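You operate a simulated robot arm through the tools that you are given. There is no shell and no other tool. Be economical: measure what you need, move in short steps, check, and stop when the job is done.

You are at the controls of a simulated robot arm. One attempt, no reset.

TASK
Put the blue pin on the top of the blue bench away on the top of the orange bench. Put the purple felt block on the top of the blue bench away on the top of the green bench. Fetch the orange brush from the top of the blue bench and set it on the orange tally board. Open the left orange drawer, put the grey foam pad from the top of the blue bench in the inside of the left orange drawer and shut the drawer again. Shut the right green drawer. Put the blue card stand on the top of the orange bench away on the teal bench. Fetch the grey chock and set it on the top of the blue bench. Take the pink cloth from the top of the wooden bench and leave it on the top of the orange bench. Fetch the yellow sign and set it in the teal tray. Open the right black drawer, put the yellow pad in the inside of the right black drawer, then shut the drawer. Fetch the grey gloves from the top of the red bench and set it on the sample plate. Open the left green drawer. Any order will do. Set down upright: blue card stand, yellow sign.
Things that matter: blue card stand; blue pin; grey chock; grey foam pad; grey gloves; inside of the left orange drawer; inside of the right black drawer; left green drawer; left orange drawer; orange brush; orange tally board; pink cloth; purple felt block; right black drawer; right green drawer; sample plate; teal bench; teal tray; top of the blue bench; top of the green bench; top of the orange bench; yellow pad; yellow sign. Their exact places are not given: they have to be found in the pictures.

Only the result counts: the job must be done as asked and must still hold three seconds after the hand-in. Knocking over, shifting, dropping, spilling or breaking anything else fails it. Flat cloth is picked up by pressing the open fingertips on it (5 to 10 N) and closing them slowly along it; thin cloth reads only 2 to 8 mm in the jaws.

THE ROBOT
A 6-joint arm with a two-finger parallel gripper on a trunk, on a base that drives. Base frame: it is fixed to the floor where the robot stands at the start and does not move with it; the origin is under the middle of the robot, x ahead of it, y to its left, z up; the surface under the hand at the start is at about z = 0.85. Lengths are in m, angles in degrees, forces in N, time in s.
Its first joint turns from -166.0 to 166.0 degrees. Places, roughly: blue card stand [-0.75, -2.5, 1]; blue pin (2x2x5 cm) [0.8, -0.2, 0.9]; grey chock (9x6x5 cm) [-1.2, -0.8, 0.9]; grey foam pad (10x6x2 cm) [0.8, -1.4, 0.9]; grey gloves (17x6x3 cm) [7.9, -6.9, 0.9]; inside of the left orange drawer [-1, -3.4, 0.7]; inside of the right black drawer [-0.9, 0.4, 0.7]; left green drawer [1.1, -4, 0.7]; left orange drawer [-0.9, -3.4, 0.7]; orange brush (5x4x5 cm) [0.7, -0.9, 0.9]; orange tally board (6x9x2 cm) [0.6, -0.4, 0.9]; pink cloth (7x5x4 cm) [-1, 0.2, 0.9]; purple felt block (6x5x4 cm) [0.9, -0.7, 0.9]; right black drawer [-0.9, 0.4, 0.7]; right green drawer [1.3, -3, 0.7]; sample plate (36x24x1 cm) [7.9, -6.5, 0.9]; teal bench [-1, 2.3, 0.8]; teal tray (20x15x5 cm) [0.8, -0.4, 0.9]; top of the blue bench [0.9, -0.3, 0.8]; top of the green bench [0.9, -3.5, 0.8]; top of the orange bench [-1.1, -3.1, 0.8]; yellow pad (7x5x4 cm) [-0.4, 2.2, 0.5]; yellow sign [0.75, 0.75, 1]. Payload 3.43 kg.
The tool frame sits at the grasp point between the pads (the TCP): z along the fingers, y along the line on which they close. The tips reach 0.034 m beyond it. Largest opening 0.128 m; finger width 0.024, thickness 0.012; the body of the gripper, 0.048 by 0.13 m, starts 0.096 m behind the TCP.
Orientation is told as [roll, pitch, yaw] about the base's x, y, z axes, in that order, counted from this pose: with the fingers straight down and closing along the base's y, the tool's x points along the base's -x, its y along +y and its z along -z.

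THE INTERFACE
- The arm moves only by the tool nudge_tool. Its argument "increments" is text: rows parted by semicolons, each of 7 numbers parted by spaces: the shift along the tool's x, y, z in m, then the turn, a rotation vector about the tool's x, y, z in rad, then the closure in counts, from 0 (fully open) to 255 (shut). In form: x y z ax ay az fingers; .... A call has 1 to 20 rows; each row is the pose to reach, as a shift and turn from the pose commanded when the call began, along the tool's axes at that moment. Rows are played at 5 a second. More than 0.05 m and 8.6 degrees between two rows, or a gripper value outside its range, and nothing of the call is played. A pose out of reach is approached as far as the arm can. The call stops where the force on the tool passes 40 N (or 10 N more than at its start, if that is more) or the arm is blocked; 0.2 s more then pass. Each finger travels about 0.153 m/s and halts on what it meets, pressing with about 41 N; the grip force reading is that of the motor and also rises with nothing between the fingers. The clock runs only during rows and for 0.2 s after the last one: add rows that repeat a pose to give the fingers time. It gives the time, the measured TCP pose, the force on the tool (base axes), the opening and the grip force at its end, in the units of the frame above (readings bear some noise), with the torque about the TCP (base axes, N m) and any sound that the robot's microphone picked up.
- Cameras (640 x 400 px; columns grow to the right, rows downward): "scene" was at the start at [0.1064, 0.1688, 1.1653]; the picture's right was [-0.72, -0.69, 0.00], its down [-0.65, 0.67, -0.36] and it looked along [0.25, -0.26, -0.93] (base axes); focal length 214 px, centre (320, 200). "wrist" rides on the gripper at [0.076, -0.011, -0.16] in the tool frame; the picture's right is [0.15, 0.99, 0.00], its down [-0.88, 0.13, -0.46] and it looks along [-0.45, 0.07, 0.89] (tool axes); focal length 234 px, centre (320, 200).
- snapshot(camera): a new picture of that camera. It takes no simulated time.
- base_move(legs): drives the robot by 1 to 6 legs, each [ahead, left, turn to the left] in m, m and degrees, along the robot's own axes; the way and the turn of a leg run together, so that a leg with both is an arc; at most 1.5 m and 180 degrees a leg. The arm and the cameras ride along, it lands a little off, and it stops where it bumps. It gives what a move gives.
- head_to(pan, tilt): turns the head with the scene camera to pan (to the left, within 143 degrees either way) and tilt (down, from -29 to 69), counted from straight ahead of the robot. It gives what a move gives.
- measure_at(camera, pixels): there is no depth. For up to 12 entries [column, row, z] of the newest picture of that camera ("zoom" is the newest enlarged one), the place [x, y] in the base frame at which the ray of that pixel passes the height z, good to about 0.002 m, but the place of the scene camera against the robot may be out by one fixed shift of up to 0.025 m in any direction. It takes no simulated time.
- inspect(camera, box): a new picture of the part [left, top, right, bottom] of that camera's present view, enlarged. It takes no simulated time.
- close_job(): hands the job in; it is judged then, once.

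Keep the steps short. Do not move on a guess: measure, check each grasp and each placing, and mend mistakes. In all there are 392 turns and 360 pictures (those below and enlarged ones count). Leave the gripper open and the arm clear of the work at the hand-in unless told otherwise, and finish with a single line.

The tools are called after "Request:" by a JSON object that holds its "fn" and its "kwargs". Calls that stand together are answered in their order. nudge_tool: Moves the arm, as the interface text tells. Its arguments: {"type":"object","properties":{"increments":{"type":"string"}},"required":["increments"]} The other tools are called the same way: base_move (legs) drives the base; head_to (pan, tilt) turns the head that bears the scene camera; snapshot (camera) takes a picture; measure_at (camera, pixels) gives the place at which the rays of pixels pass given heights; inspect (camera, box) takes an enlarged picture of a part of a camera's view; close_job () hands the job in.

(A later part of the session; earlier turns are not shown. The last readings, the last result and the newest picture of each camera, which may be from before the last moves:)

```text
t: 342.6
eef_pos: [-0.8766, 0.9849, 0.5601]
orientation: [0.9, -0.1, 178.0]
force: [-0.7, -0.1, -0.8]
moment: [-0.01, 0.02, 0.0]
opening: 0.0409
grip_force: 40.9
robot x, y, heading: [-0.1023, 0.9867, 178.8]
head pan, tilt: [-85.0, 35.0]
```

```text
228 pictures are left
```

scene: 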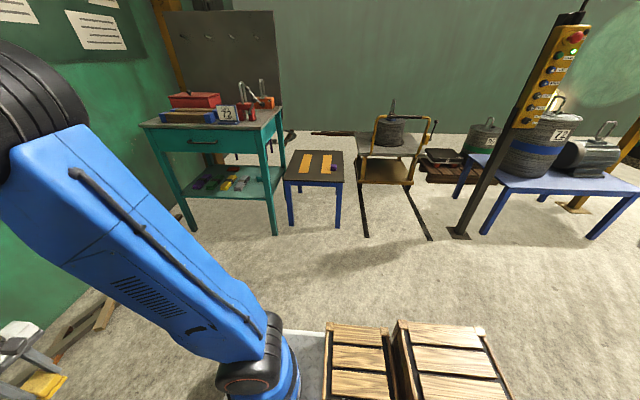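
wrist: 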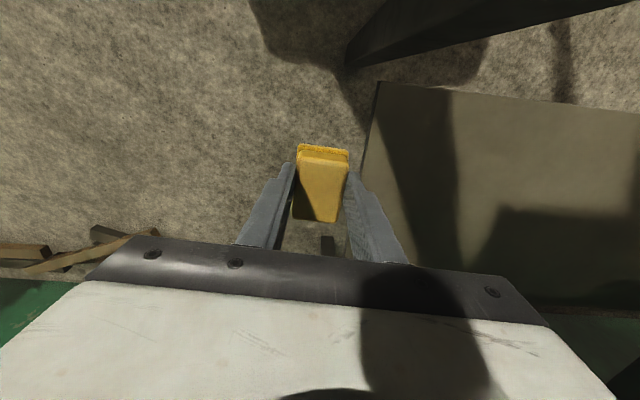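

Request:
{"fn": "inspect", "kwargs": {"camera": "scene", "box": [260, 130, 380, 230]}}

Request:
{"fn": "nudge_tool", "kwargs": {"increments": "0 0 -0.04 0 0 0 230; 0 0 -0.08 0 0 0 230; 0 0 -0.12 0 0 0 230; 0 0 -0.16 0 0 0 230; 0 0 -0.2 0 0 0 230; 0 0 -0.24 0 0 0 230; 0 0 -0.28 0 0 0 230; 0 0 -0.32 0 0 0 230; 0 0 -0.36 0 0 0 230; 0 0 -0.4 0 0 0 230; 0 0 -0.44 0 0 0 230; 0 0 -0.48 0 0 0 230; 0 0 -0.48 0 0 0 230"}}

```text
4.00 times, centred on (320, 180) of scene
```

zoom: 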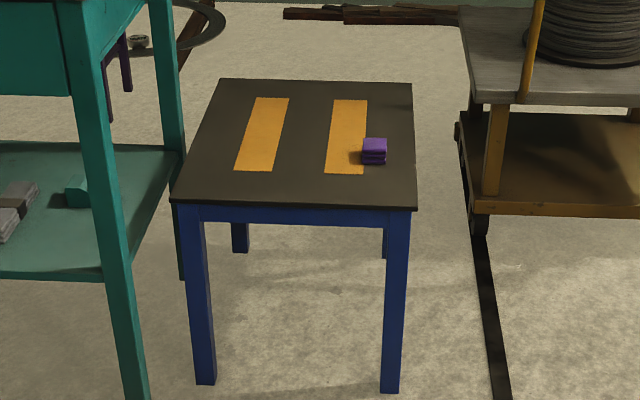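

```text
t: 345.4
eef_pos: [-0.8712, 0.9917, 1.0416]
orientation: [0.8, 0.0, 177.8]
force: [-0.5, 0.2, -0.5]
moment: [0.01, 0.01, 0.01]
opening: 0.0406
grip_force: 41.0
robot x, y, heading: [-0.103, 0.9884, 178.7]
head pan, tilt: [-85.0, 35.0]
```

Request:
{"fn": "nudge_tool", "kwargs": {"increments": "0.04 0 0 0 0 0 230; 0.08 0 0 0 0 0 230; 0.12 0 0 0 0 0 230; 0.16 0 0 0 0 0 230; 0.2 0 0 0 0 0 230; 0.24 0 0 0 0 0 230; 0.28 0 0 0 0 0 230; 0.32 0 0 0 0 0 230; 0.34 0 0 0 0 0 230; 0.34 0 0 0 0 0 230"}}

Request:
{"fn": "base_move", "kwargs": {"legs": [[0, 0.57, 1]]}}

Request:
{"fn": "snapshot", "kwargs": {"camera": "wrist"}}

```text
t: 347.6
eef_pos: [-0.5357, 0.9775, 1.0416]
orientation: [0.8, -0.1, 177.8]
force: [0.0, 0.6, -0.6]
moment: [0.0, -0.01, 0.01]
opening: 0.0408
grip_force: 41.4
robot x, y, heading: [-0.1053, 0.9869, 178.3]
head pan, tilt: [-85.0, 35.0]
```

```text
t: 350.9
eef_pos: [-0.5499, 0.4113, 1.0425]
orientation: [0.8, 0.0, 177.9]
force: [0.1, -0.1, -0.2]
moment: [0.02, 0.0, -0.02]
opening: 0.041
grip_force: 40.5
robot x, y, heading: [-0.1182, 0.4233, 178.7]
head pan, tilt: [-85.0, 35.0]
```

```text
226 pictures are left
```

wrist: 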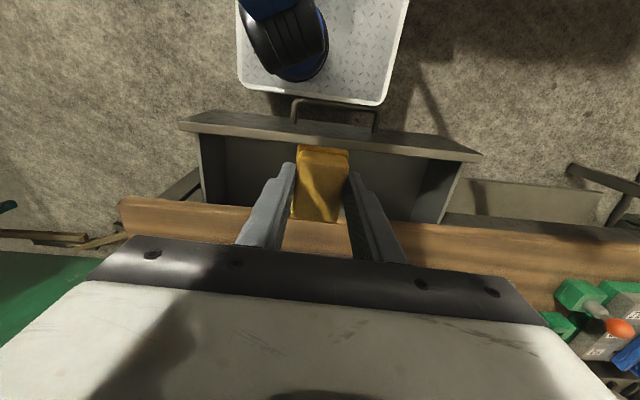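

Request:
{"fn": "measure_at", "kwargs": {"camera": "wrist", "pixels": [[400, 155, 0.8], [240, 135, 0.8], [230, 206, 0.85], [440, 225, 0.85], [335, 103, 0.74], [205, 140, 0.8], [455, 165, 0.8]]}}

```text
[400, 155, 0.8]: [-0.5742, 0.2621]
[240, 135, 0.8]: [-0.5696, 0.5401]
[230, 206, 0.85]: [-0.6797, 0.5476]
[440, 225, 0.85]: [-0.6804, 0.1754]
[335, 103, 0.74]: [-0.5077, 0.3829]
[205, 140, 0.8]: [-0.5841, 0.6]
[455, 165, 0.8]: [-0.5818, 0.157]
```

Request:
{"fn": "nudge_tool", "kwargs": {"increments": "-0.04 0.016 0 0 0 0 230; -0.079 0.033 0.01 0 0 0 230; -0.079 0.033 0.05 0 0 0 230; -0.079 0.033 0.09 0 0 0 230; -0.079 0.033 0.13 0 0 0 230; -0.079 0.033 0.17 0 0 0 230; -0.079 0.033 0.17 0 0 0 230"}}

Request:
{"fn": "snapshot", "kwargs": {"camera": "wrist"}}

```text
t: 352.5
eef_pos: [-0.6277, 0.3786, 0.8742]
orientation: [0.8, -0.1, 178.0]
force: [0.2, 0.4, 0.4]
moment: [0.01, 0.0, 0.0]
opening: 0.0407
grip_force: 41.0
robot x, y, heading: [-0.1213, 0.4233, 178.7]
head pan, tilt: [-85.0, 35.0]
```

```text
225 pictures are left
```

wrist: 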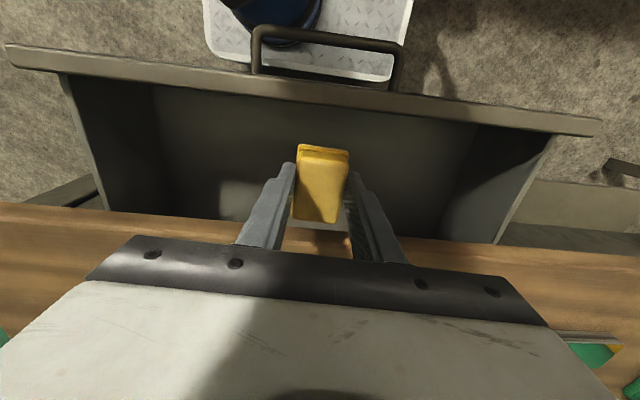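

Centered over the drawer. Descend into it.

Request:
{"fn": "nudge_tool", "kwargs": {"increments": "0 0 0.03 0 0 0 230; 0 0 0.06 0 0 0 230; 0 0 0.09 0 0 0 230; 0 0 0.115 0 0 0 230; 0 0 0.13 0 0 0 230; 0 0 0.14 0 0 0 230; 0 0 0.146 0 0 0 230; 0 0 0.152 0 0 0 230; 0 0 0.158 0 0 0 230; 0 0 0.158 0 0 0 230"}}

```text
t: 354.2
eef_pos: [-0.6311, 0.3758, 0.7275]
orientation: [0.9, -0.4, 178.0]
force: [1.2, 4.2, 13.6]
moment: [0.48, -0.21, 0.03]
opening: 0.0412
grip_force: 40.8
robot x, y, heading: [-0.1211, 0.4223, 178.9]
head pan, tilt: [-85.0, 35.0]
stopped in row 8: the force on the tool passed its limit at 53 N (the readings are from after the stop); the commanded pose is now the measured one
```

Floor contact at z 0.7275. Release and lift.

Request:
{"fn": "nudge_tool", "kwargs": {"increments": "0 0 -0.001 0 0 0 200; 0 0 -0.001 0 0 0 150; 0 0 -0.001 0 0 0 120; 0 0 -0.001 0 0 0 110; 0 0 -0.03 0 0 0 110; 0 0 -0.07 0 0 0 110; 0 0 -0.11 0 0 0 110; 0 0 -0.15 0 0 0 110; 0 0 -0.19 0 0 0 180; 0 0 -0.23 0 0 0 255; 0 0 -0.26 0 0 0 255; 0 0 -0.26 0 0 0 255"}}

Request:
{"fn": "snapshot", "kwargs": {"camera": "wrist"}}

```text
t: 356.8
eef_pos: [-0.6281, 0.3811, 0.9868]
orientation: [0.9, -0.3, 177.8]
force: [0.5, 0.3, 0.3]
moment: [0.02, 0.01, 0.03]
opening: 0.0
grip_force: 33.1
robot x, y, heading: [-0.1152, 0.4237, 178.8]
head pan, tilt: [-85.0, 35.0]
```

```text
224 pictures are left
```

wrist: 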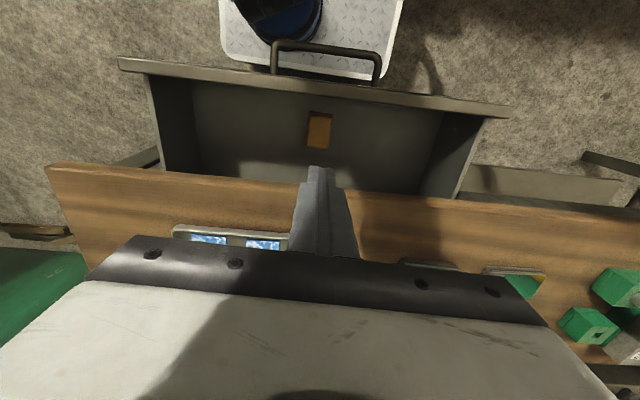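

Request:
{"fn": "nudge_tool", "kwargs": {"increments": "0.045 0 0 0 0 0 255; 0.09 0 0 0 0 0 255; 0.135 0 0 0 0 0 255; 0.17 0 0.01 0 0 0 255; 0.173 0 0.05 0 0 0 255; 0.173 0 0.09 0 0 0 255; 0.173 0 0.13 0 0 0 255; 0.173 0 0.17 0 0 0 255; 0.173 0 0.21 0 0 0 255; 0.173 0 0.232 0 0 0 255; 0.173 0 0.232 0 0 0 255"}}

Request:
{"fn": "snapshot", "kwargs": {"camera": "wrist"}}

```text
t: 359.2
eef_pos: [-0.4593, 0.3689, 0.7537]
orientation: [0.9, -0.4, 178.0]
force: [1.4, -0.5, 0.6]
moment: [-0.01, 0.01, 0.02]
opening: 0.0002
grip_force: 32.5
robot x, y, heading: [-0.1197, 0.4264, 178.9]
head pan, tilt: [-85.0, 35.0]
```

```text
223 pictures are left
```

wrist: 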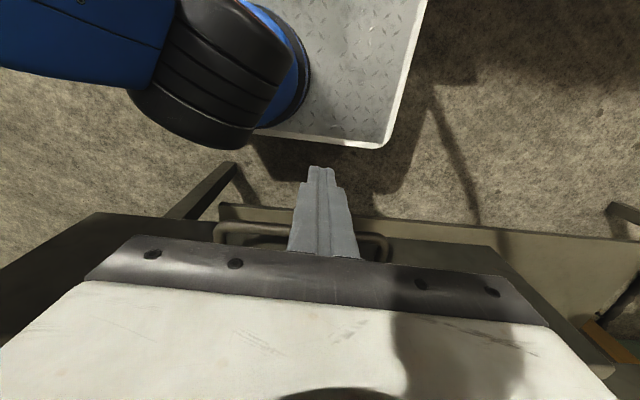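

Request:
{"fn": "nudge_tool", "kwargs": {"increments": "-0.02 0 0 0 0 0 255; -0.04 0 0 0 0 0 255; -0.06 0 0 0 0 0 255; -0.08 0 0 0 0 0 255; -0.1 0 0 0 0 0 255; -0.12 0 0 0 0 0 255; -0.14 0 0 0 0 0 255; -0.155 0 0 0 0 0 255; -0.165 0 0 0 0 0 255; -0.172 0 0 0 0 0 255; -0.178 0 0 0 0 0 255; -0.178 0 0 0 0 0 255"}}

```text
t: 361.8
eef_pos: [-0.635, 0.3771, 0.7555]
orientation: [0.8, -0.3, 178.0]
force: [0.6, 0.1, 0.8]
moment: [-0.03, 0.02, -0.01]
opening: 0.0
grip_force: 33.1
robot x, y, heading: [-0.1121, 0.4234, 178.9]
head pan, tilt: [-85.0, 35.0]
```

Request:
{"fn": "snapshot", "kwargs": {"camera": "wrist"}}

Request:
{"fn": "head_to", "kwargs": {"pan": 0, "tilt": 45}}

Request:
{"fn": "snapshot", "kwargs": {"camera": "scene"}}

```text
222 pictures are left
```

wrist: 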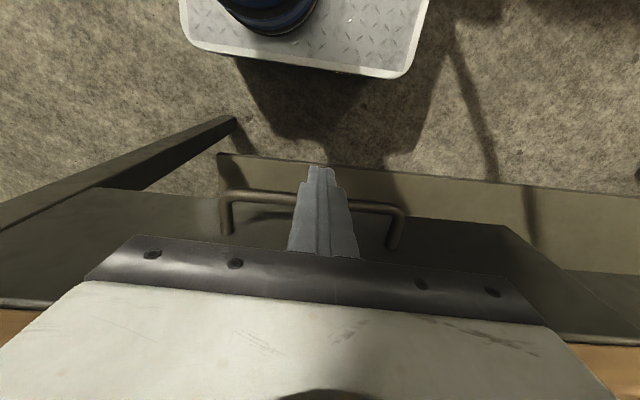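

```text
t: 363.4
eef_pos: [-0.6346, 0.3762, 0.7566]
orientation: [0.8, -0.3, 177.9]
force: [-0.5, 0.5, -0.4]
moment: [0.03, 0.0, 0.0]
opening: 0.0
grip_force: 33.2
robot x, y, heading: [-0.1143, 0.4211, 179.0]
head pan, tilt: [0.0, 45.0]
```

```text
221 pictures are left
```

scene: 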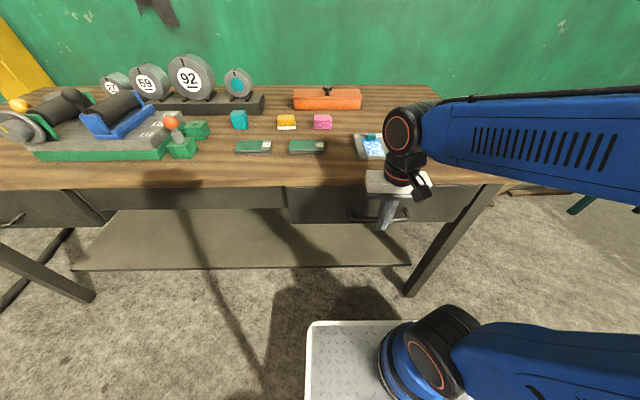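

Nearly shut; push a little further until the stop.

Request:
{"fn": "nudge_tool", "kwargs": {"increments": "-0.004 0 0 0 0 0 255; -0.008 0 0 0 0 0 255; -0.012 0 0 0 0 0 255; -0.016 0 0 0 0 0 255; -0.02 0 0 0 0 0 255; -0.02 0 0 0 0 0 255"}}

```text
t: 363.9
eef_pos: [-0.6379, 0.3763, 0.7544]
orientation: [0.9, 0.2, 178.2]
force: [12.0, -2.0, 2.8]
moment: [-0.04, -0.26, 0.07]
opening: 0.0
grip_force: 33.4
robot x, y, heading: [-0.1175, 0.4227, 178.7]
head pan, tilt: [0.0, 45.0]
stopped in row 2: the force on the tool passed its limit at 50 N (the readings are from after the stop); the commanded pose is now the measured one
```

Request:
{"fn": "nudge_tool", "kwargs": {"increments": "0.04 0 0 0 0 0 255; 0.08 0 0 0 0 0 200; 0.08 0 -0.045 0 0 0 100; 0.08 0 -0.09 0 0 0 0; 0.08 0 -0.135 0 0 0 0; 0.08 0 -0.18 0 0 0 0; 0.08 0 -0.225 0 0 0 0; 0.08 0 -0.27 0 0 0 0; 0.06 0 -0.3 0 0 0 0; 0.02 0.02 -0.31 0 0 0 0; -0.02 0.05 -0.31 0 0 0 0; -0.06 0.08 -0.31 0 0 0 0; -0.1 0.1 -0.31 0 0 0 0; -0.14 0.12 -0.31 0 0 0 0; -0.16 0.15 -0.31 0 0 0 0; -0.16 0.15 -0.31 0 0 0 0"}}

Request:
{"fn": "snapshot", "kwargs": {"camera": "wrist"}}

```text
t: 367.3
eef_pos: [-0.8024, 0.2378, 1.0653]
orientation: [0.8, 0.1, 178.1]
force: [0.6, 0.4, 0.2]
moment: [0.0, 0.02, -0.02]
opening: 0.1281
grip_force: 0.0
robot x, y, heading: [-0.1205, 0.4228, 178.5]
head pan, tilt: [0.0, 45.0]
```

```text
220 pictures are left
```

wrist: 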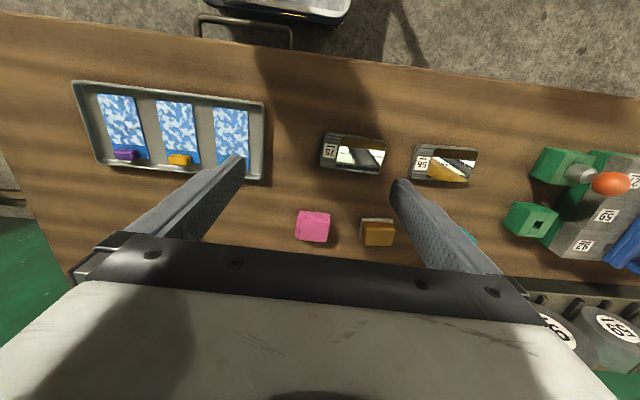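

Request:
{"fn": "inspect", "kwargs": {"camera": "wrist", "box": [260, 180, 420, 260]}}

Request:
{"fn": "measure_at", "kwargs": {"camera": "wrist", "pixels": [[245, 22, 0.74], [297, 212, 0.89], [331, 214, 0.89], [328, 243, 0.89], [295, 240, 0.89], [362, 219, 0.89], [393, 220, 0.89], [362, 245, 0.89]]}}

```text
4.00 times, centred on (340, 220) of wrist
```

zoom: 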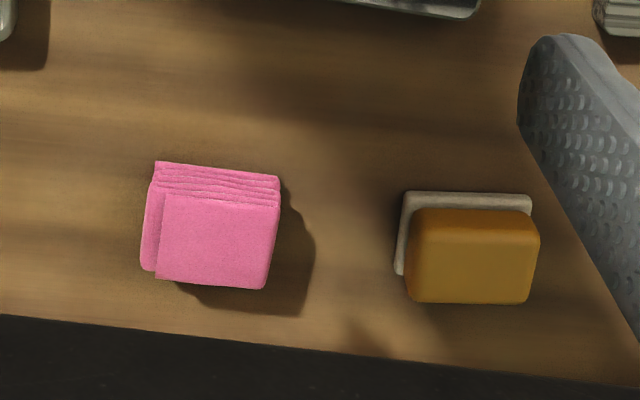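

```text
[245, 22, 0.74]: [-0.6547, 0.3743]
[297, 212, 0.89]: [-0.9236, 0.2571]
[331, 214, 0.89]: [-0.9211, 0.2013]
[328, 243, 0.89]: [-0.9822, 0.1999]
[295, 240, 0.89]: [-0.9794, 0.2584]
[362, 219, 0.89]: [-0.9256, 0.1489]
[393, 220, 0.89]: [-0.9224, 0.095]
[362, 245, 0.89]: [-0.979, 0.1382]
```

Request:
{"fn": "nudge_tool", "kwargs": {"increments": "-0.04 0.004 0 0 0 0 30; -0.08 0.008 0 0 0 0 60; -0.12 0.012 0.01 0 0 0 86; -0.15 0.0137 0.04 0 0 0 86; -0.15 0.0137 0.08 0 0 0 86; -0.15 0.0137 0.11 0 0 0 86; -0.15 0.0137 0.11 0 0 0 86"}}

Request:
{"fn": "snapshot", "kwargs": {"camera": "wrist"}}

```text
t: 368.9
eef_pos: [-0.9533, 0.2249, 0.9565]
orientation: [0.8, 0.1, 178.1]
force: [-0.3, -0.8, -0.4]
moment: [-0.04, -0.01, 0.01]
opening: 0.0848
grip_force: 0.0
robot x, y, heading: [-0.1154, 0.4219, 179.0]
head pan, tilt: [0.0, 45.0]
```

```text
218 pictures are left
```

wrist: 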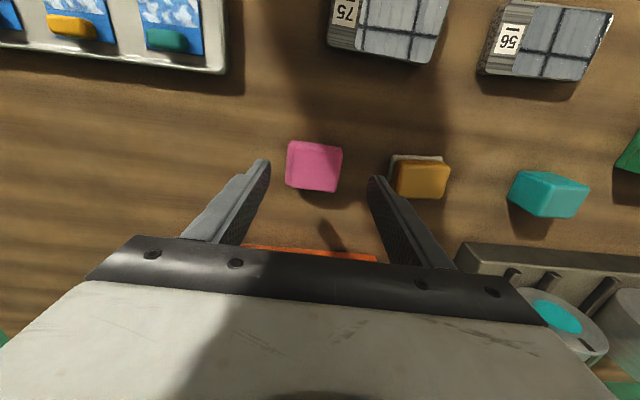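

Request:
{"fn": "measure_at", "kwargs": {"camera": "wrist", "pixels": [[288, 143, 0.89], [342, 148, 0.89], [337, 190, 0.89], [287, 185, 0.89], [314, 167, 0.89], [390, 165, 0.89]]}}

```text
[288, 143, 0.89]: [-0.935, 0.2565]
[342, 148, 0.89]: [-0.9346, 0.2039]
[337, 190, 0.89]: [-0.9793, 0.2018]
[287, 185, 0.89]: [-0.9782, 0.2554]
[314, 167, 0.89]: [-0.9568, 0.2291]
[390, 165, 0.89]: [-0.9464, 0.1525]
```

Request:
{"fn": "nudge_tool", "kwargs": {"increments": "-0.003 -0.004 0.03 0 0 0 86; -0.003 -0.004 0.055 0 0 0 86; -0.003 -0.004 0.067 0 0 0 86; -0.003 -0.004 0.067 0 0 0 86; -0.003 -0.004 0.067 0 0 0 130; -0.003 -0.004 0.067 0 0 0 170; -0.003 -0.004 0.067 0 0 0 220; -0.003 -0.004 0.067 0 0 0 220"}}

Request:
{"fn": "inspect", "kwargs": {"camera": "wrist", "box": [200, 100, 440, 250]}}

```text
t: 370.7
eef_pos: [-0.955, 0.2297, 0.8891]
orientation: [0.9, 0.1, 178.1]
force: [0.3, 0.2, 0.0]
moment: [-0.03, -0.03, -0.02]
opening: 0.0608
grip_force: 40.8
robot x, y, heading: [-0.1175, 0.4221, 178.8]
head pan, tilt: [0.0, 45.0]
```

```text
2.67 times, centred on (320, 175) of wrist
```

zoom: 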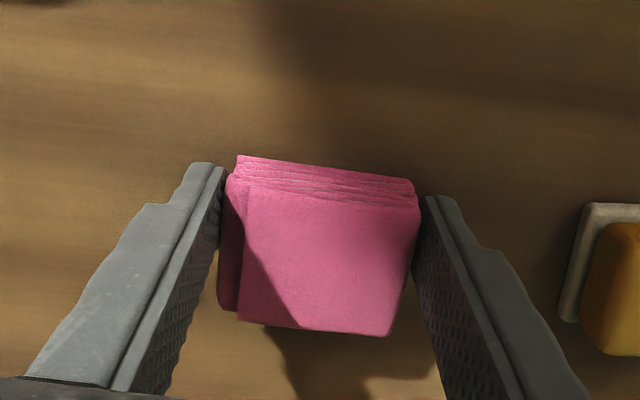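

Gripped at 61 mm. Lift and check.

Request:
{"fn": "nudge_tool", "kwargs": {"increments": "0 0 -0.03 0 0 0 220; 0 0 -0.06 0 0 0 220; 0 0 -0.1 0 0 0 220; 0 0 -0.14 0 0 0 220; 0 0 -0.17 0 0 0 220; 0 0 -0.17 0 0 0 220"}}

Request:
{"fn": "snapshot", "kwargs": {"camera": "wrist"}}

```text
t: 372.1
eef_pos: [-0.9574, 0.2307, 1.0602]
orientation: [0.8, 0.1, 178.2]
force: [0.4, 0.5, -1.1]
moment: [0.01, -0.02, 0.02]
opening: 0.0608
grip_force: 40.7
robot x, y, heading: [-0.1178, 0.4201, 178.7]
head pan, tilt: [0.0, 45.0]
```

```text
216 pictures are left
```

wrist: 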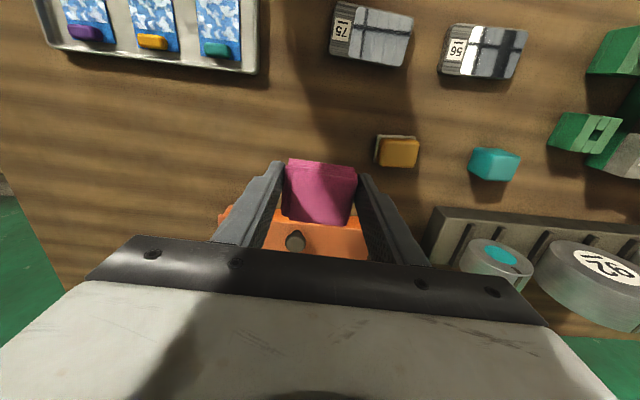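

Request:
{"fn": "nudge_tool", "kwargs": {"increments": "0.045 0 0 0 0 0 220; 0.09 0 0 0 0 0 220; 0.135 0 0 0 0 0 220; 0.18 0 0 0 0 0 220; 0.225 0 0 0 0 0 220; 0.27 -0.02 0 0 0 0 220; 0.315 -0.05 0 0 0 0 220; 0.36 -0.08 0 0 0 0 220; 0.4 -0.1 0 0 0 0 220; 0.43 -0.12 0 0 0 0 220; 0.43 -0.12 0 0 0 0 220"}}

Request:
{"fn": "base_move", "kwargs": {"legs": [[0, 1.5, 0]]}}

```text
refused: row 7 steps farther than a row can; nothing moved
```

```text
t: 379.6
eef_pos: [-0.9745, -1.2939, 1.0594]
orientation: [0.8, 0.1, 178.9]
force: [-0.6, 0.2, -0.4]
moment: [0.01, -0.04, 0.0]
opening: 0.0607
grip_force: 41.3
robot x, y, heading: [-0.1339, -1.0909, 179.5]
head pan, tilt: [0.0, 45.0]
```

Request:
{"fn": "head_to", "kwargs": {"pan": -50, "tilt": 30}}

Request:
{"fn": "snapshot", "kwargs": {"camera": "scene"}}

Request:
{"fn": "inspect", "kwargs": {"camera": "scene", "box": [200, 100, 520, 300]}}

Request:
{"fn": "snapshot", "kwargs": {"camera": "wrist"}}

```text
t: 380.8
eef_pos: [-0.9734, -1.2944, 1.0592]
orientation: [0.8, 0.1, 178.9]
force: [-1.0, -0.5, -1.1]
moment: [-0.03, -0.01, -0.01]
opening: 0.0608
grip_force: 40.6
robot x, y, heading: [-0.137, -1.088, 179.4]
head pan, tilt: [-50.0, 30.0]
```

```text
215 pictures are left
```

scene: 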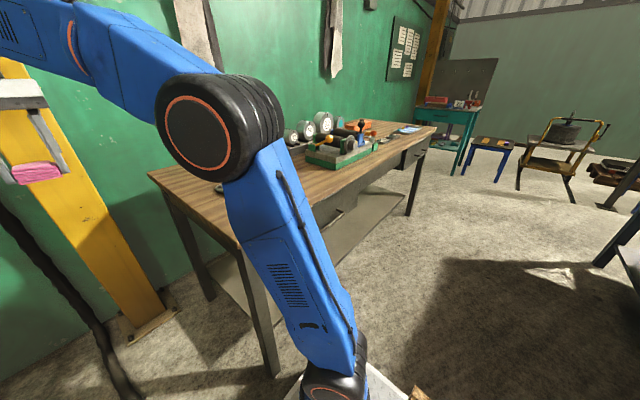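

```text
2.00 times, centred on (360, 200) of scene
```

zoom: 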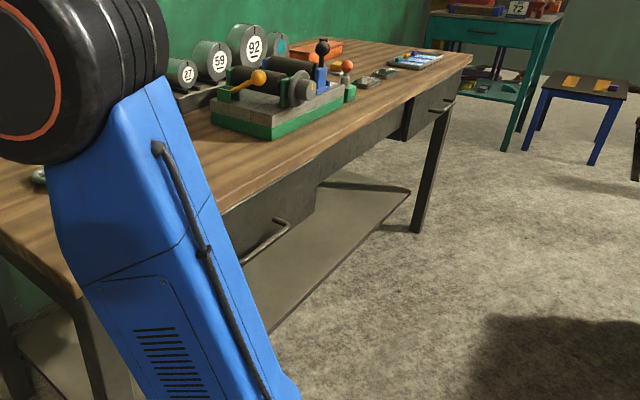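

```text
213 pictures are left
```

wrist: 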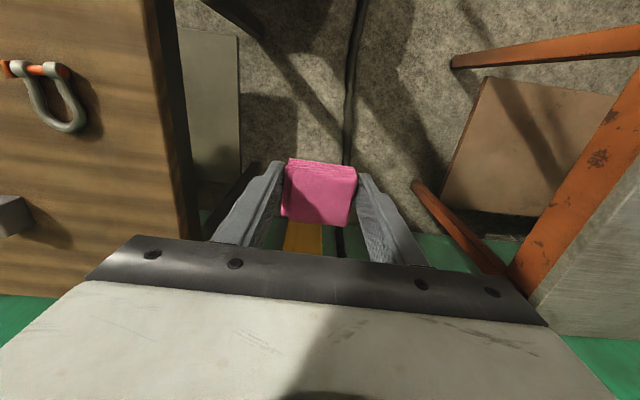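

Request:
{"fn": "nudge_tool", "kwargs": {"increments": "0.045 0 0 0 0 0 220; 0.09 0 0 0 0 0 220; 0.135 0 0 0 0 0 220; 0.18 0 0 0 0 0 220; 0.225 0 0 0 0 0 220; 0.27 0 0 0 0 0 220; 0.315 0 0 0 0 0 220; 0.36 0 0 0 0 0 220; 0.4 0 0 0 0 0 220; 0.4 0 0 0 0 0 220"}}

```text
t: 383.0
eef_pos: [-0.5776, -1.3029, 1.0569]
orientation: [0.8, 0.0, 178.8]
force: [-0.5, -0.9, 0.6]
moment: [0.03, -0.02, 0.02]
opening: 0.0608
grip_force: 40.5
robot x, y, heading: [-0.1387, -1.0877, 179.9]
head pan, tilt: [-50.0, 30.0]
```

Request:
{"fn": "base_move", "kwargs": {"legs": [[0, 1.3, 0]]}}

Request:
{"fn": "snapshot", "kwargs": {"camera": "wrist"}}

```text
t: 389.7
eef_pos: [-0.5961, -2.6356, 1.0573]
orientation: [0.8, 0.1, 178.2]
force: [0.5, -0.5, -0.8]
moment: [0.01, 0.0, -0.02]
opening: 0.0608
grip_force: 41.2
robot x, y, heading: [-0.1521, -2.4295, 179.0]
head pan, tilt: [-50.0, 30.0]
```

```text
212 pictures are left
```

wrist: 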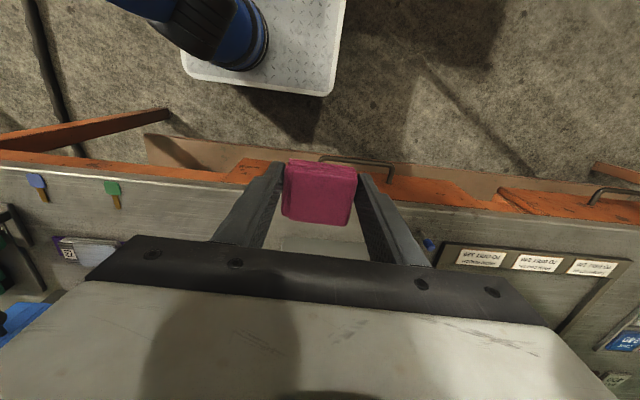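

Request:
{"fn": "nudge_tool", "kwargs": {"increments": "-0.03 -0.032 0 0 0 0 220; -0.06 -0.064 0 0 0 0 220; -0.09 -0.096 0 0 0 0 220; -0.12 -0.128 0 0 0 0 220; -0.15 -0.16 0 0 0 0 220; -0.18 -0.19 0 0 0 0 220; -0.201 -0.214 0.01 0 0 0 220; -0.201 -0.214 0.05 0 0 0 220; -0.201 -0.214 0.08 0 0 0 220; -0.201 -0.214 0.08 0 0 0 220"}}

Request:
{"fn": "snapshot", "kwargs": {"camera": "wrist"}}

```text
t: 391.9
eef_pos: [-0.7899, -2.4183, 0.9716]
orientation: [0.8, 0.2, 178.3]
force: [0.1, -0.3, -0.9]
moment: [-0.01, -0.01, 0.01]
opening: 0.0607
grip_force: 41.0
robot x, y, heading: [-0.1531, -2.4311, 179.3]
head pan, tilt: [-50.0, 30.0]
```

```text
211 pictures are left
```

wrist: 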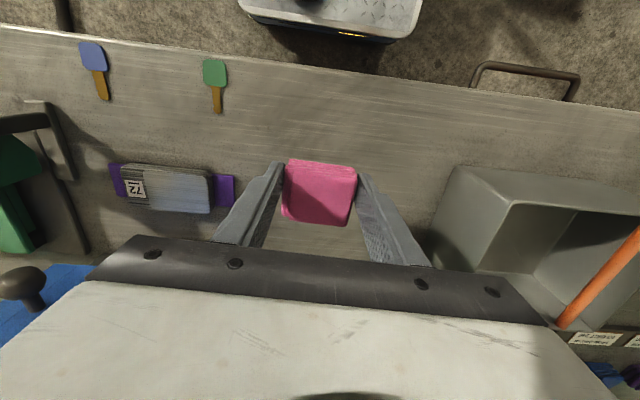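

Request:
{"fn": "nudge_tool", "kwargs": {"increments": "0 0 0.03 0 0 0 220; 0 0 0.06 0 0 0 220; 0 0 0.072 0 0 0 220; 0 0 0.078 0 0 0 220; 0 0 0.082 0 0 0 220; 0 0 0.085 0 0 0 220; 0 0 0.085 0 0 0 220"}}

```text
t: 393.5
eef_pos: [-0.7888, -2.4194, 0.8885]
orientation: [0.8, 0.2, 178.2]
force: [0.3, 0.1, -0.5]
moment: [0.01, 0.01, 0.01]
opening: 0.0608
grip_force: 41.3
robot x, y, heading: [-0.1495, -2.4313, 178.7]
head pan, tilt: [-50.0, 30.0]
```

Request:
{"fn": "nudge_tool", "kwargs": {"increments": "0 0 0.001 0 0 0 220; 0 0 0.002 0 0 0 220; 0 0 0.003 0 0 0 220; 0 0 0.003 0 0 0 220"}}

```text
t: 394.5
eef_pos: [-0.789, -2.4185, 0.8873]
orientation: [0.9, 0.0, 178.4]
force: [-2.0, -6.1, 29.1]
moment: [0.69, 0.26, 0.1]
opening: 0.0609
grip_force: 40.4
robot x, y, heading: [-0.1494, -2.4298, 178.9]
head pan, tilt: [-50.0, 30.0]
```

Contact. Open a little and lift.

Request:
{"fn": "nudge_tool", "kwargs": {"increments": "0 0 -0.001 0 0 0 130; 0 0 -0.001 0 0 0 105; 0 0 -0.001 0 0 0 80; 0 0 -0.001 0 0 0 80; 0 0 -0.03 0 0 0 80; 0 0 -0.07 0 0 0 80; 0 0 -0.11 0 0 0 80; 0 0 -0.15 0 0 0 40; 0 0 -0.18 0 0 0 0; 0 0 -0.18 0 0 0 0"}}

Request:
{"fn": "snapshot", "kwargs": {"camera": "wrist"}}

```text
t: 396.7
eef_pos: [-0.7908, -2.4146, 1.0666]
orientation: [0.8, 0.1, 178.4]
force: [-0.5, -0.5, 0.4]
moment: [-0.01, 0.03, 0.0]
opening: 0.1279
grip_force: 0.0
robot x, y, heading: [-0.1535, -2.431, 178.9]
head pan, tilt: [-50.0, 30.0]
```

```text
210 pictures are left
```

wrist: 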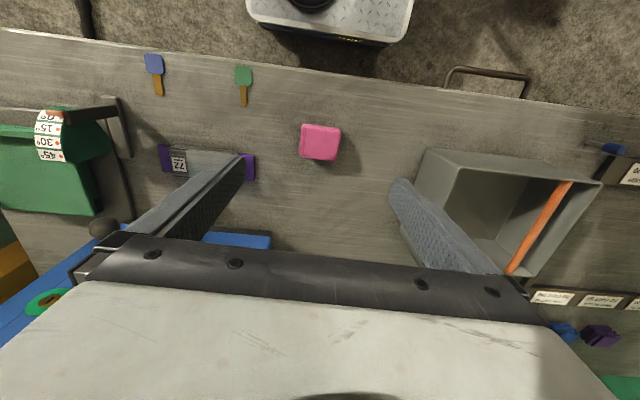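

Request:
{"fn": "nudge_tool", "kwargs": {"increments": "0.045 0 0 0 0 0 0; 0.09 0 0 0 0 0 0; 0.135 0 0 0 0 0 0; 0.18 0 0 0 0 0 0; 0.225 0 0 0 0 0 0; 0.24 0 0 0 0 0 0; 0.24 0 0 0 0 0 0"}}

Request:
{"fn": "base_move", "kwargs": {"legs": [[0, -1.45, 0.5]]}}

Request:
{"fn": "head_to", "kwargs": {"pan": 0, "tilt": 40}}

Request:
{"fn": "snapshot", "kwargs": {"camera": "scene"}}

Request:
{"fn": "snapshot", "kwargs": {"camera": "wrist"}}

```text
t: 398.3
eef_pos: [-0.5478, -2.4255, 1.0666]
orientation: [0.8, 0.1, 178.4]
force: [-1.0, 0.8, -0.9]
moment: [-0.04, -0.02, 0.01]
opening: 0.128
grip_force: 0.0
robot x, y, heading: [-0.1503, -2.4286, 179.2]
head pan, tilt: [-50.0, 30.0]
```

```text
t: 405.8
eef_pos: [-0.5222, -0.9057, 1.0665]
orientation: [0.8, 0.0, 178.1]
force: [0.1, -0.1, -0.5]
moment: [-0.02, -0.01, 0.0]
opening: 0.128
grip_force: 0.0
robot x, y, heading: [-0.1266, -0.9104, 179.0]
head pan, tilt: [-50.0, 30.0]
```

```text
t: 407.0
eef_pos: [-0.5209, -0.9036, 1.0663]
orientation: [0.8, 0.1, 178.1]
force: [0.4, 0.2, -0.5]
moment: [-0.03, 0.02, 0.0]
opening: 0.128
grip_force: 0.0
robot x, y, heading: [-0.1221, -0.9101, 179.0]
head pan, tilt: [0.0, 40.0]
```

```text
209 pictures are left
```

scene: 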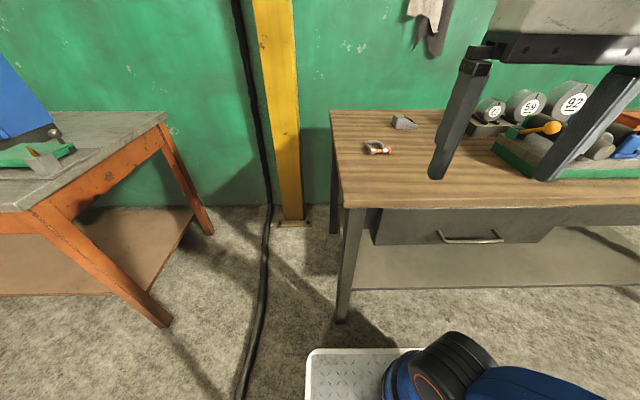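

```text
208 pictures are left
```

wrist: 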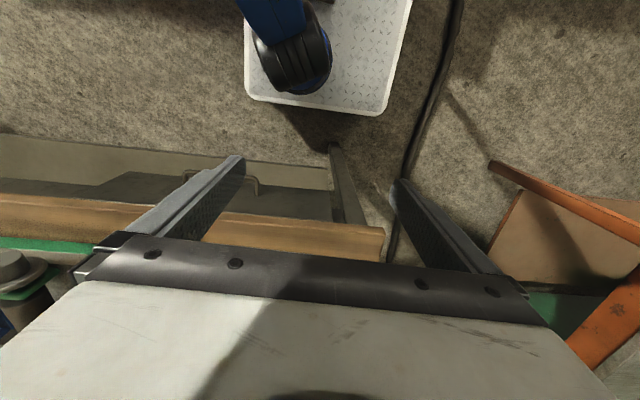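

Request:
{"fn": "base_move", "kwargs": {"legs": [[0.15, -0.1, 1]]}}

Request:
{"fn": "nudge_tool", "kwargs": {"increments": "-0.045 0 0 0 0 0 0; -0.09 0 0 0 0 0 0; -0.135 0 0 0 0 0 0; -0.18 0 0 0 0 0 0; -0.225 0 0 0 0 0 0; -0.27 0 0 0 0 0 0; -0.315 0 0 0 0 0 0; -0.36 0 0 0 0 0 0; -0.36 0 0 0 0 0 0"}}

Request:
{"fn": "snapshot", "kwargs": {"camera": "wrist"}}

```text
t: 408.5
eef_pos: [-0.6668, -0.807, 1.0661]
orientation: [0.8, 0.2, 179.1]
force: [0.0, 0.7, -0.2]
moment: [0.01, 0.02, 0.01]
opening: 0.1282
grip_force: 0.1
robot x, y, heading: [-0.2705, -0.8068, 179.8]
head pan, tilt: [0.0, 40.0]
```

```text
t: 410.5
eef_pos: [-1.0278, -0.7966, 1.0651]
orientation: [0.9, 0.1, 179.0]
force: [-0.2, -0.2, 0.0]
moment: [-0.04, 0.02, 0.0]
opening: 0.128
grip_force: 0.1
robot x, y, heading: [-0.2702, -0.8115, 179.7]
head pan, tilt: [0.0, 40.0]
```

```text
207 pictures are left
```

wrist: 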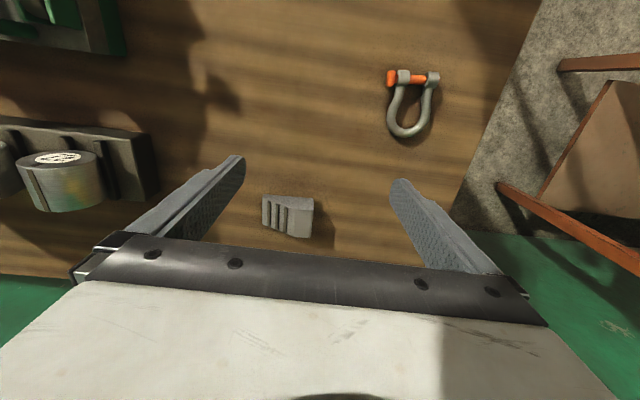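

Request:
{"fn": "inspect", "kwargs": {"camera": "wrist", "box": [240, 170, 360, 250]}}

Request:
{"fn": "inspect", "kwargs": {"camera": "scene", "box": [300, 80, 480, 190]}}

Request:
{"fn": "measure_at", "kwargs": {"camera": "wrist", "pixels": [[263, 196, 0.88], [312, 199, 0.88], [311, 237, 0.88], [262, 228, 0.86], [288, 213, 0.88]]}}

```text
5.00 times, centred on (300, 210) of wrist
```

zoom: 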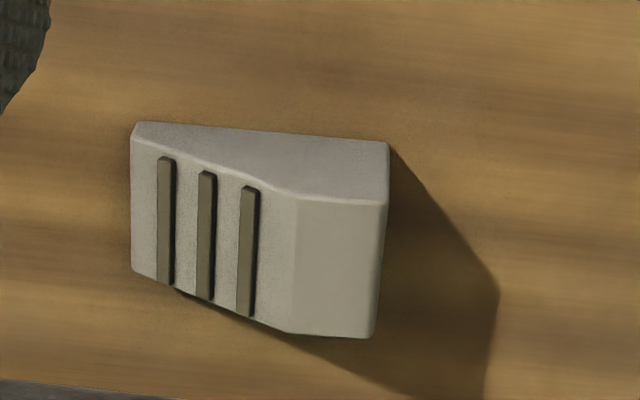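

```text
3.56 times, centred on (390, 135) of scene
```

zoom: 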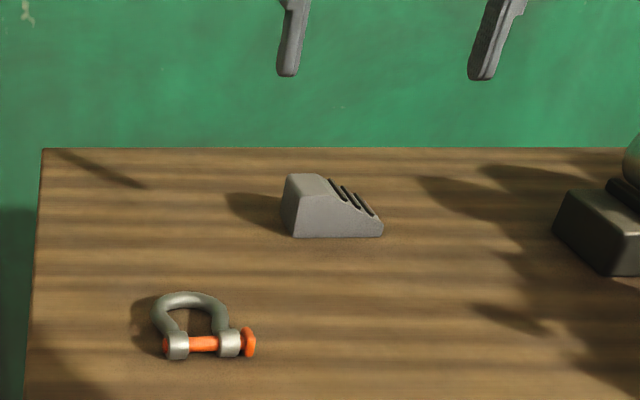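

```text
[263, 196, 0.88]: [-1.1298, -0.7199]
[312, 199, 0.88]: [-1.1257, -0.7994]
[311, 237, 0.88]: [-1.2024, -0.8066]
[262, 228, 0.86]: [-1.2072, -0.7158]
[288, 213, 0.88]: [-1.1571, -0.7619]
```

Request:
{"fn": "measure_at", "kwargs": {"camera": "zoom", "pixels": [[137, 123, 0.85], [388, 145, 0.85], [388, 205, 0.9], [295, 195, 0.9], [372, 336, 0.9], [290, 332, 0.9], [133, 270, 0.86]]}}

```text
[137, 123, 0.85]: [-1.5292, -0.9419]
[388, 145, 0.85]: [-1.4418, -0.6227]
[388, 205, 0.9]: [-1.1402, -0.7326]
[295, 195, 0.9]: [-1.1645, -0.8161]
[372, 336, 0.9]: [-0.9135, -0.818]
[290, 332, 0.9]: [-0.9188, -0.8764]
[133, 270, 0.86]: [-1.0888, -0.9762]
```

Request:
{"fn": "measure_at", "kwargs": {"camera": "wrist", "pixels": [[263.4, 194.6, 0.85], [313.6, 199, 0.85], [313.6, 211, 0.9], [295, 209, 0.9], [310.4, 237.2, 0.9], [294, 236.4, 0.9], [262.6, 224, 0.865]]}}

```text
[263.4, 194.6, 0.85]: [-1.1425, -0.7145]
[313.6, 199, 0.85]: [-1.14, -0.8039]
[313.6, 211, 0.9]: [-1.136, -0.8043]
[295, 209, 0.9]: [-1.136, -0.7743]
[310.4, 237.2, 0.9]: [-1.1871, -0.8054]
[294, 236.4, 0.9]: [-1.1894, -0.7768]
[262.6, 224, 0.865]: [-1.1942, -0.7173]
```

Request:
{"fn": "nudge_tool", "kwargs": {"increments": "-0.02 0 0 0 0 0.14 30; -0.04 0 0 0 0 0.28 60; -0.06 0 0 0 0 0.42 76; -0.08 -0.005 0 0 0 0.56 76; -0.1 -0.01 0 0 0 0.7 76; -0.12 -0.015 0 0 0 0.84 76; -0.137 -0.02 0 0 0 0.98 76; -0.137 -0.02 0 0 0 1.12 76; -0.137 -0.02 0 0 0 1.26 76; -0.137 -0.02 0.01 0 0 1.4 76; -0.137 -0.02 0.03 0 0 1.54 76; -0.137 -0.02 0.06 0 0 1.56 76; -0.137 -0.02 0.06 0 0 1.56 76"}}

Request:
{"fn": "snapshot", "kwargs": {"camera": "wrist"}}

```text
t: 413.3
eef_pos: [-1.1639, -0.7794, 1.0036]
orientation: [-0.1, 0.7, 89.6]
force: [0.4, 0.6, -0.1]
moment: [-0.01, 0.02, -0.01]
opening: 0.0896
grip_force: 0.1
robot x, y, heading: [-0.27, -0.8083, 179.8]
head pan, tilt: [0.0, 40.0]
```

```text
204 pictures are left
```

wrist: 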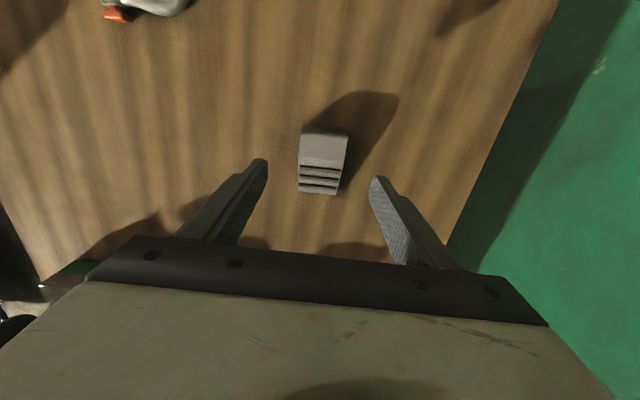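

Request:
{"fn": "nudge_tool", "kwargs": {"increments": "0 0 0.04 0 0 0 76; 0 0 0.08 0 0 0 76; 0 0 0.1 0 0 0 76; 0 0 0.115 0 0 0 76; 0 0 0.115 0 0 0 76; 0 0 0.115 0 0 0 120; 0 0 0.115 0 0 0 170; 0 0 0.115 0 0 0 230; 0 0 0.115 0 0 0 230"}}

```text
t: 415.3
eef_pos: [-1.1635, -0.7823, 0.8883]
orientation: [0.0, 0.7, 89.5]
force: [0.0, 1.5, 0.3]
moment: [0.01, -0.02, 0.03]
opening: 0.0558
grip_force: 41.2
robot x, y, heading: [-0.2684, -0.8035, 179.8]
head pan, tilt: [0.0, 40.0]
```

Gripped at 56 mm. Lift, retract.

Request:
{"fn": "nudge_tool", "kwargs": {"increments": "0 0 -0.04 0 0 0 230; 0 0 -0.08 0 0 0 230; 0 0 -0.12 0 0 0 230; 0 0 -0.16 0 0 0 230; 0 0 -0.18 0 0 0 230; 0 -0.04 -0.18 0 0 0 230; 0 -0.08 -0.18 0 0 0 230; 0 -0.12 -0.18 0 0 0 230; 0 -0.16 -0.18 0 0 0 230; 0 -0.2 -0.18 0 0 0 230; 0 -0.24 -0.18 0 0 0 230; 0 -0.28 -0.18 0 0 0 230; 0 -0.32 -0.18 0 0 0 230; 0 -0.36 -0.18 0 0 0 230; 0 -0.4 -0.18 0 0 0 230; 0 -0.44 -0.18 0 0 0 230; 0 -0.47 -0.18 0 0 0 230; 0 -0.47 -0.18 0 0 0 230"}}

Request:
{"fn": "snapshot", "kwargs": {"camera": "wrist"}}

```text
t: 419.1
eef_pos: [-0.6936, -0.7807, 1.0699]
orientation: [-0.2, 0.8, 89.6]
force: [0.1, -0.2, -2.7]
moment: [-0.03, 0.04, 0.0]
opening: 0.0551
grip_force: 40.7
robot x, y, heading: [-0.2696, -0.8082, 179.6]
head pan, tilt: [0.0, 40.0]
```

```text
203 pictures are left
```

wrist: 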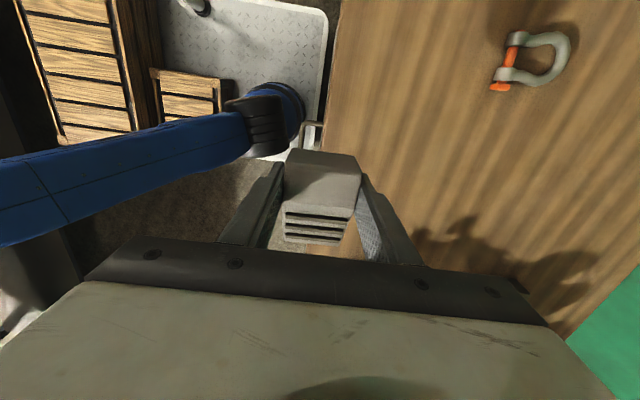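

Request:
{"fn": "base_move", "kwargs": {"legs": [[-0.19, 0, 0], [0, 0, 90], [0, 0, 90]]}}

Request:
{"fn": "snapshot", "kwargs": {"camera": "wrist"}}

```text
t: 428.3
eef_pos: [0.345, -0.8283, 1.0699]
orientation: [-0.1, 0.8, -89.5]
force: [0.2, 0.3, -1.6]
moment: [0.0, -0.02, -0.03]
opening: 0.0553
grip_force: 40.8
robot x, y, heading: [-0.0801, -0.8064, 0.4]
head pan, tilt: [0.0, 40.0]
```

```text
202 pictures are left
```

wrist: 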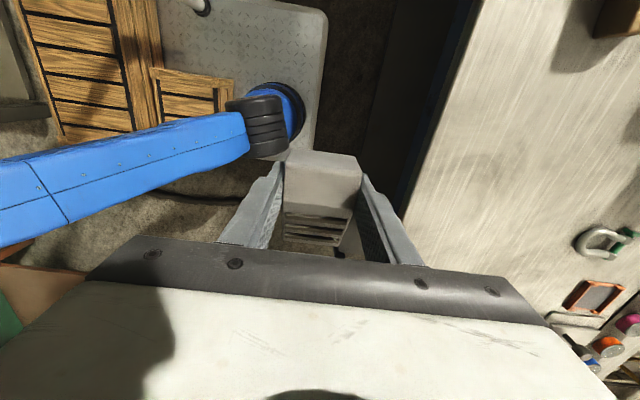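

Request:
{"fn": "measure_at", "kwargs": {"camera": "wrist", "pixels": [[595, 245, 0.86], [615, 10, 0.86], [460, 200, 0.85], [500, 180, 0.85]]}}

```text
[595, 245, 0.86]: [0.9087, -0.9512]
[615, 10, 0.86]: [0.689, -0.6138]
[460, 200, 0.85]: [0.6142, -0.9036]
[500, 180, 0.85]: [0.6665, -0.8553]
```

Request:
{"fn": "nudge_tool", "kwargs": {"increments": "-0.012 0.04 0 0 0 0 230; -0.024 0.08 0 0 0 0 230; -0.036 0.12 0 0 0 0 230; -0.048 0.16 0 0 0 0 230; -0.06 0.2 0 0 0 0 230; -0.072 0.24 0 0 0 0 230; -0.084 0.28 0 0 0 0 230; -0.095 0.314 0 0 0 0 230; -0.095 0.314 0.04 0 0 0 230; -0.095 0.314 0.08 0 0 0 230; -0.095 0.314 0.12 0 0 0 230; -0.095 0.314 0.16 0 0 0 230; -0.095 0.314 0.16 0 0 0 230"}}

Request:
{"fn": "snapshot", "kwargs": {"camera": "wrist"}}

```text
t: 431.1
eef_pos: [0.661, -0.9188, 0.9084]
orientation: [0.0, 0.8, -89.5]
force: [0.0, 0.9, -1.5]
moment: [0.01, -0.03, -0.01]
opening: 0.0554
grip_force: 41.2
robot x, y, heading: [-0.0827, -0.8066, 0.5]
head pan, tilt: [0.0, 40.0]
```

```text
201 pictures are left
```

wrist: 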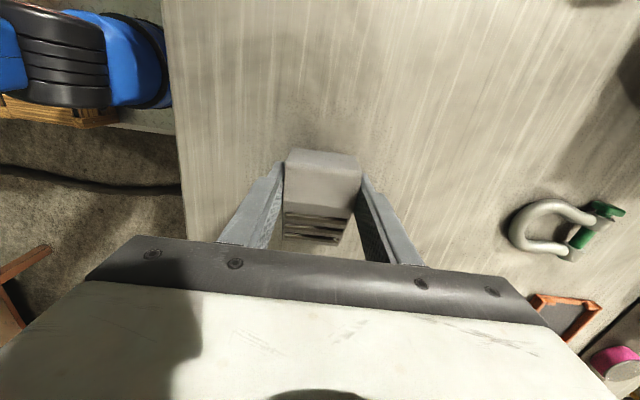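

Request:
{"fn": "nudge_tool", "kwargs": {"increments": "0 0 0.01 0 0 0 230; 0 0 0.014 0 0 0 230; 0 0 0.017 0 0 0 230; 0 0 0.019 0 0 0 230; 0 0 0.021 0 0 0 230; 0 0 0.022 0 0 0 230; 0 0 0.022 0 0 0 230"}}

```text
t: 432.6
eef_pos: [0.6595, -0.9178, 0.8899]
orientation: [0.3, 0.8, -89.5]
force: [-3.9, -0.9, 7.3]
moment: [0.2, 0.44, 0.04]
opening: 0.0556
grip_force: 41.2
robot x, y, heading: [-0.0805, -0.8055, 0.7]
head pan, tilt: [0.0, 40.0]
stopped in row 7: the force on the tool passed its limit at 42 N (the readings are from after the stop); the commanded pose is now the measured one
```

Touched down. Release and lift.

Request:
{"fn": "nudge_tool", "kwargs": {"increments": "0 0 0 0 0 0 130; 0 0 0 0 0 0 100; 0 0 0 0 0 0 76; 0 0 0 0 0 0 76; 0 0 -0.03 0 0 0 76; 0 0 -0.07 0 0 0 76; 0 0 -0.11 0 0 0 40; 0 0 -0.15 0 0 0 0; 0 0 -0.18 0 0 0 0; 0 0 -0.18 0 0 0 0"}}

Request:
{"fn": "snapshot", "kwargs": {"camera": "wrist"}}

```text
t: 434.8
eef_pos: [0.6579, -0.9211, 1.0709]
orientation: [0.4, 0.8, -89.5]
force: [0.5, 1.0, 0.1]
moment: [0.01, 0.0, 0.01]
opening: 0.128
grip_force: 0.1
robot x, y, heading: [-0.0788, -0.8082, 0.7]
head pan, tilt: [0.0, 40.0]
```

```text
200 pictures are left
```

wrist: 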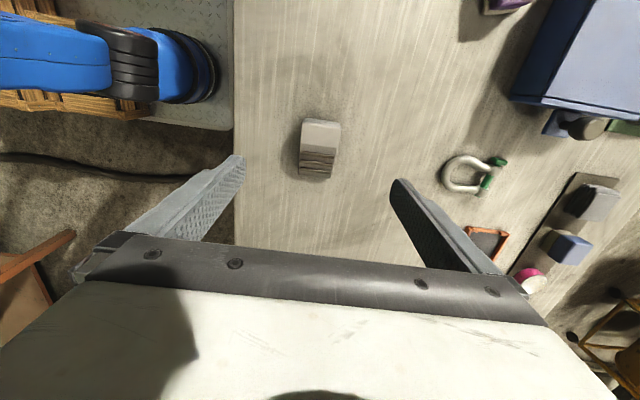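

Request:
{"fn": "nudge_tool", "kwargs": {"increments": "0.02 0.01 0 0 0 -0.14 0; 0.04 0.02 0 0 0 -0.28 0; 0.06 0.03 0 0 0 -0.42 0; 0.08 0.04 0 0 0 -0.56 0; 0.1 0.05 0 0 0 -0.7 0; 0.12 0.06 0 0 0 -0.84 0; 0.14 0.07 0 0 0 -0.98 0; 0.16 0.08 0 0 0 -1.12 0; 0.18 0.09 0 0 0 -1.26 0; 0.2 0.1 0 0 0 -1.4 0; 0.22 0.11 0 0 0 -1.54 0; 0.22 0.13 0 0 0 -1.65 0; 0.22 0.13 0 0 0 -1.65 0"}}

Request:
{"fn": "snapshot", "kwargs": {"camera": "wrist"}}

```text
t: 437.6
eef_pos: [0.7861, -0.6981, 1.0721]
orientation: [0.8, -0.2, 5.1]
force: [-0.6, 0.6, -0.2]
moment: [0.02, -0.02, 0.0]
opening: 0.128
grip_force: 0.1
robot x, y, heading: [-0.0798, -0.8074, 0.5]
head pan, tilt: [0.0, 40.0]
```

```text
199 pictures are left
```

wrist: 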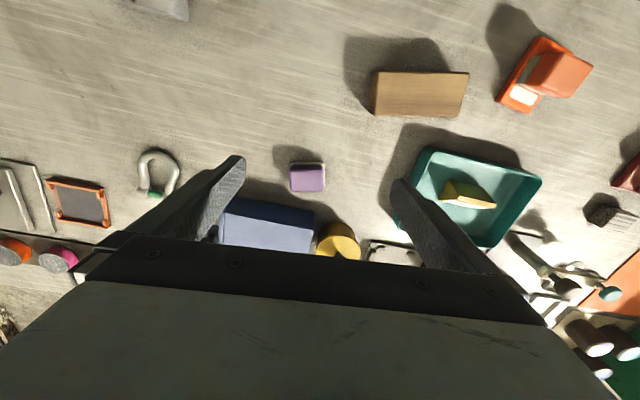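

Request:
{"fn": "inspect", "kwargs": {"camera": "wrist", "box": [240, 130, 400, 240]}}

Request:
{"fn": "measure_at", "kwargs": {"camera": "wrist", "pixels": [[291, 169, 0.89], [323, 168, 0.89], [324, 190, 0.89], [292, 191, 0.89], [290, 162, 0.85], [324, 162, 0.85], [222, 198, 0.93], [314, 212, 0.93], [225, 200, 0.9]]}}

```text
3.64 times, centred on (320, 185) of wrist
```

zoom: 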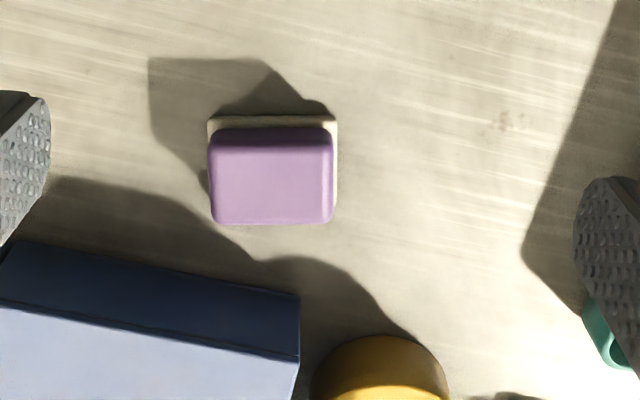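

```text
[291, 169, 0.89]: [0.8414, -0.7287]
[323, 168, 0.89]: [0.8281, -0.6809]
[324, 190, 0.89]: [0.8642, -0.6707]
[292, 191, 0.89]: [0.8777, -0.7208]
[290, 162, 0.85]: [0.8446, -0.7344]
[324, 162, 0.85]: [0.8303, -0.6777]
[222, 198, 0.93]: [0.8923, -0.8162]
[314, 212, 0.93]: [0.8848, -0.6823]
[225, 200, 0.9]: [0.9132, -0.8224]
```

Request:
{"fn": "nudge_tool", "kwargs": {"increments": "-0.03 -0.005 0.02 0 0 -0.08 30; -0.0684 -0.0101 0.04 0 0 -0.17 60; -0.0684 -0.0101 0.08 0 0 -0.17 80; -0.0684 -0.0101 0.12 0 0 -0.17 80; -0.0684 -0.0101 0.12 0 0 -0.17 80"}}

Request:
{"fn": "snapshot", "kwargs": {"camera": "wrist"}}

```text
t: 438.8
eef_pos: [0.8567, -0.705, 0.9544]
orientation: [0.6, -0.5, 14.9]
force: [-0.3, -0.7, -0.2]
moment: [-0.02, 0.0, 0.0]
opening: 0.0879
grip_force: 0.2
robot x, y, heading: [-0.0763, -0.8095, 0.6]
head pan, tilt: [0.0, 40.0]
```

```text
197 pictures are left
```

wrist: 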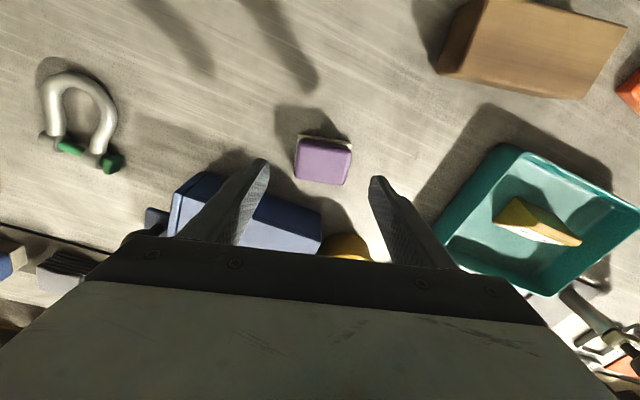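

Request:
{"fn": "measure_at", "kwargs": {"camera": "wrist", "pixels": [[200, 172, 0.85], [320, 214, 0.85], [255, 192, 0.85], [298, 142, 0.89], [352, 150, 0.89], [347, 184, 0.89], [296, 178, 0.89]]}}

```text
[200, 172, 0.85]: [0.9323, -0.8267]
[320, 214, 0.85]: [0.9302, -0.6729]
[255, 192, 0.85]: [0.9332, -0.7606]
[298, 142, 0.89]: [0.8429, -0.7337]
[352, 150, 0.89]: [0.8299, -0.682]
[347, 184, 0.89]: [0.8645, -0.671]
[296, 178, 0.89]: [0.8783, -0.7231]
```

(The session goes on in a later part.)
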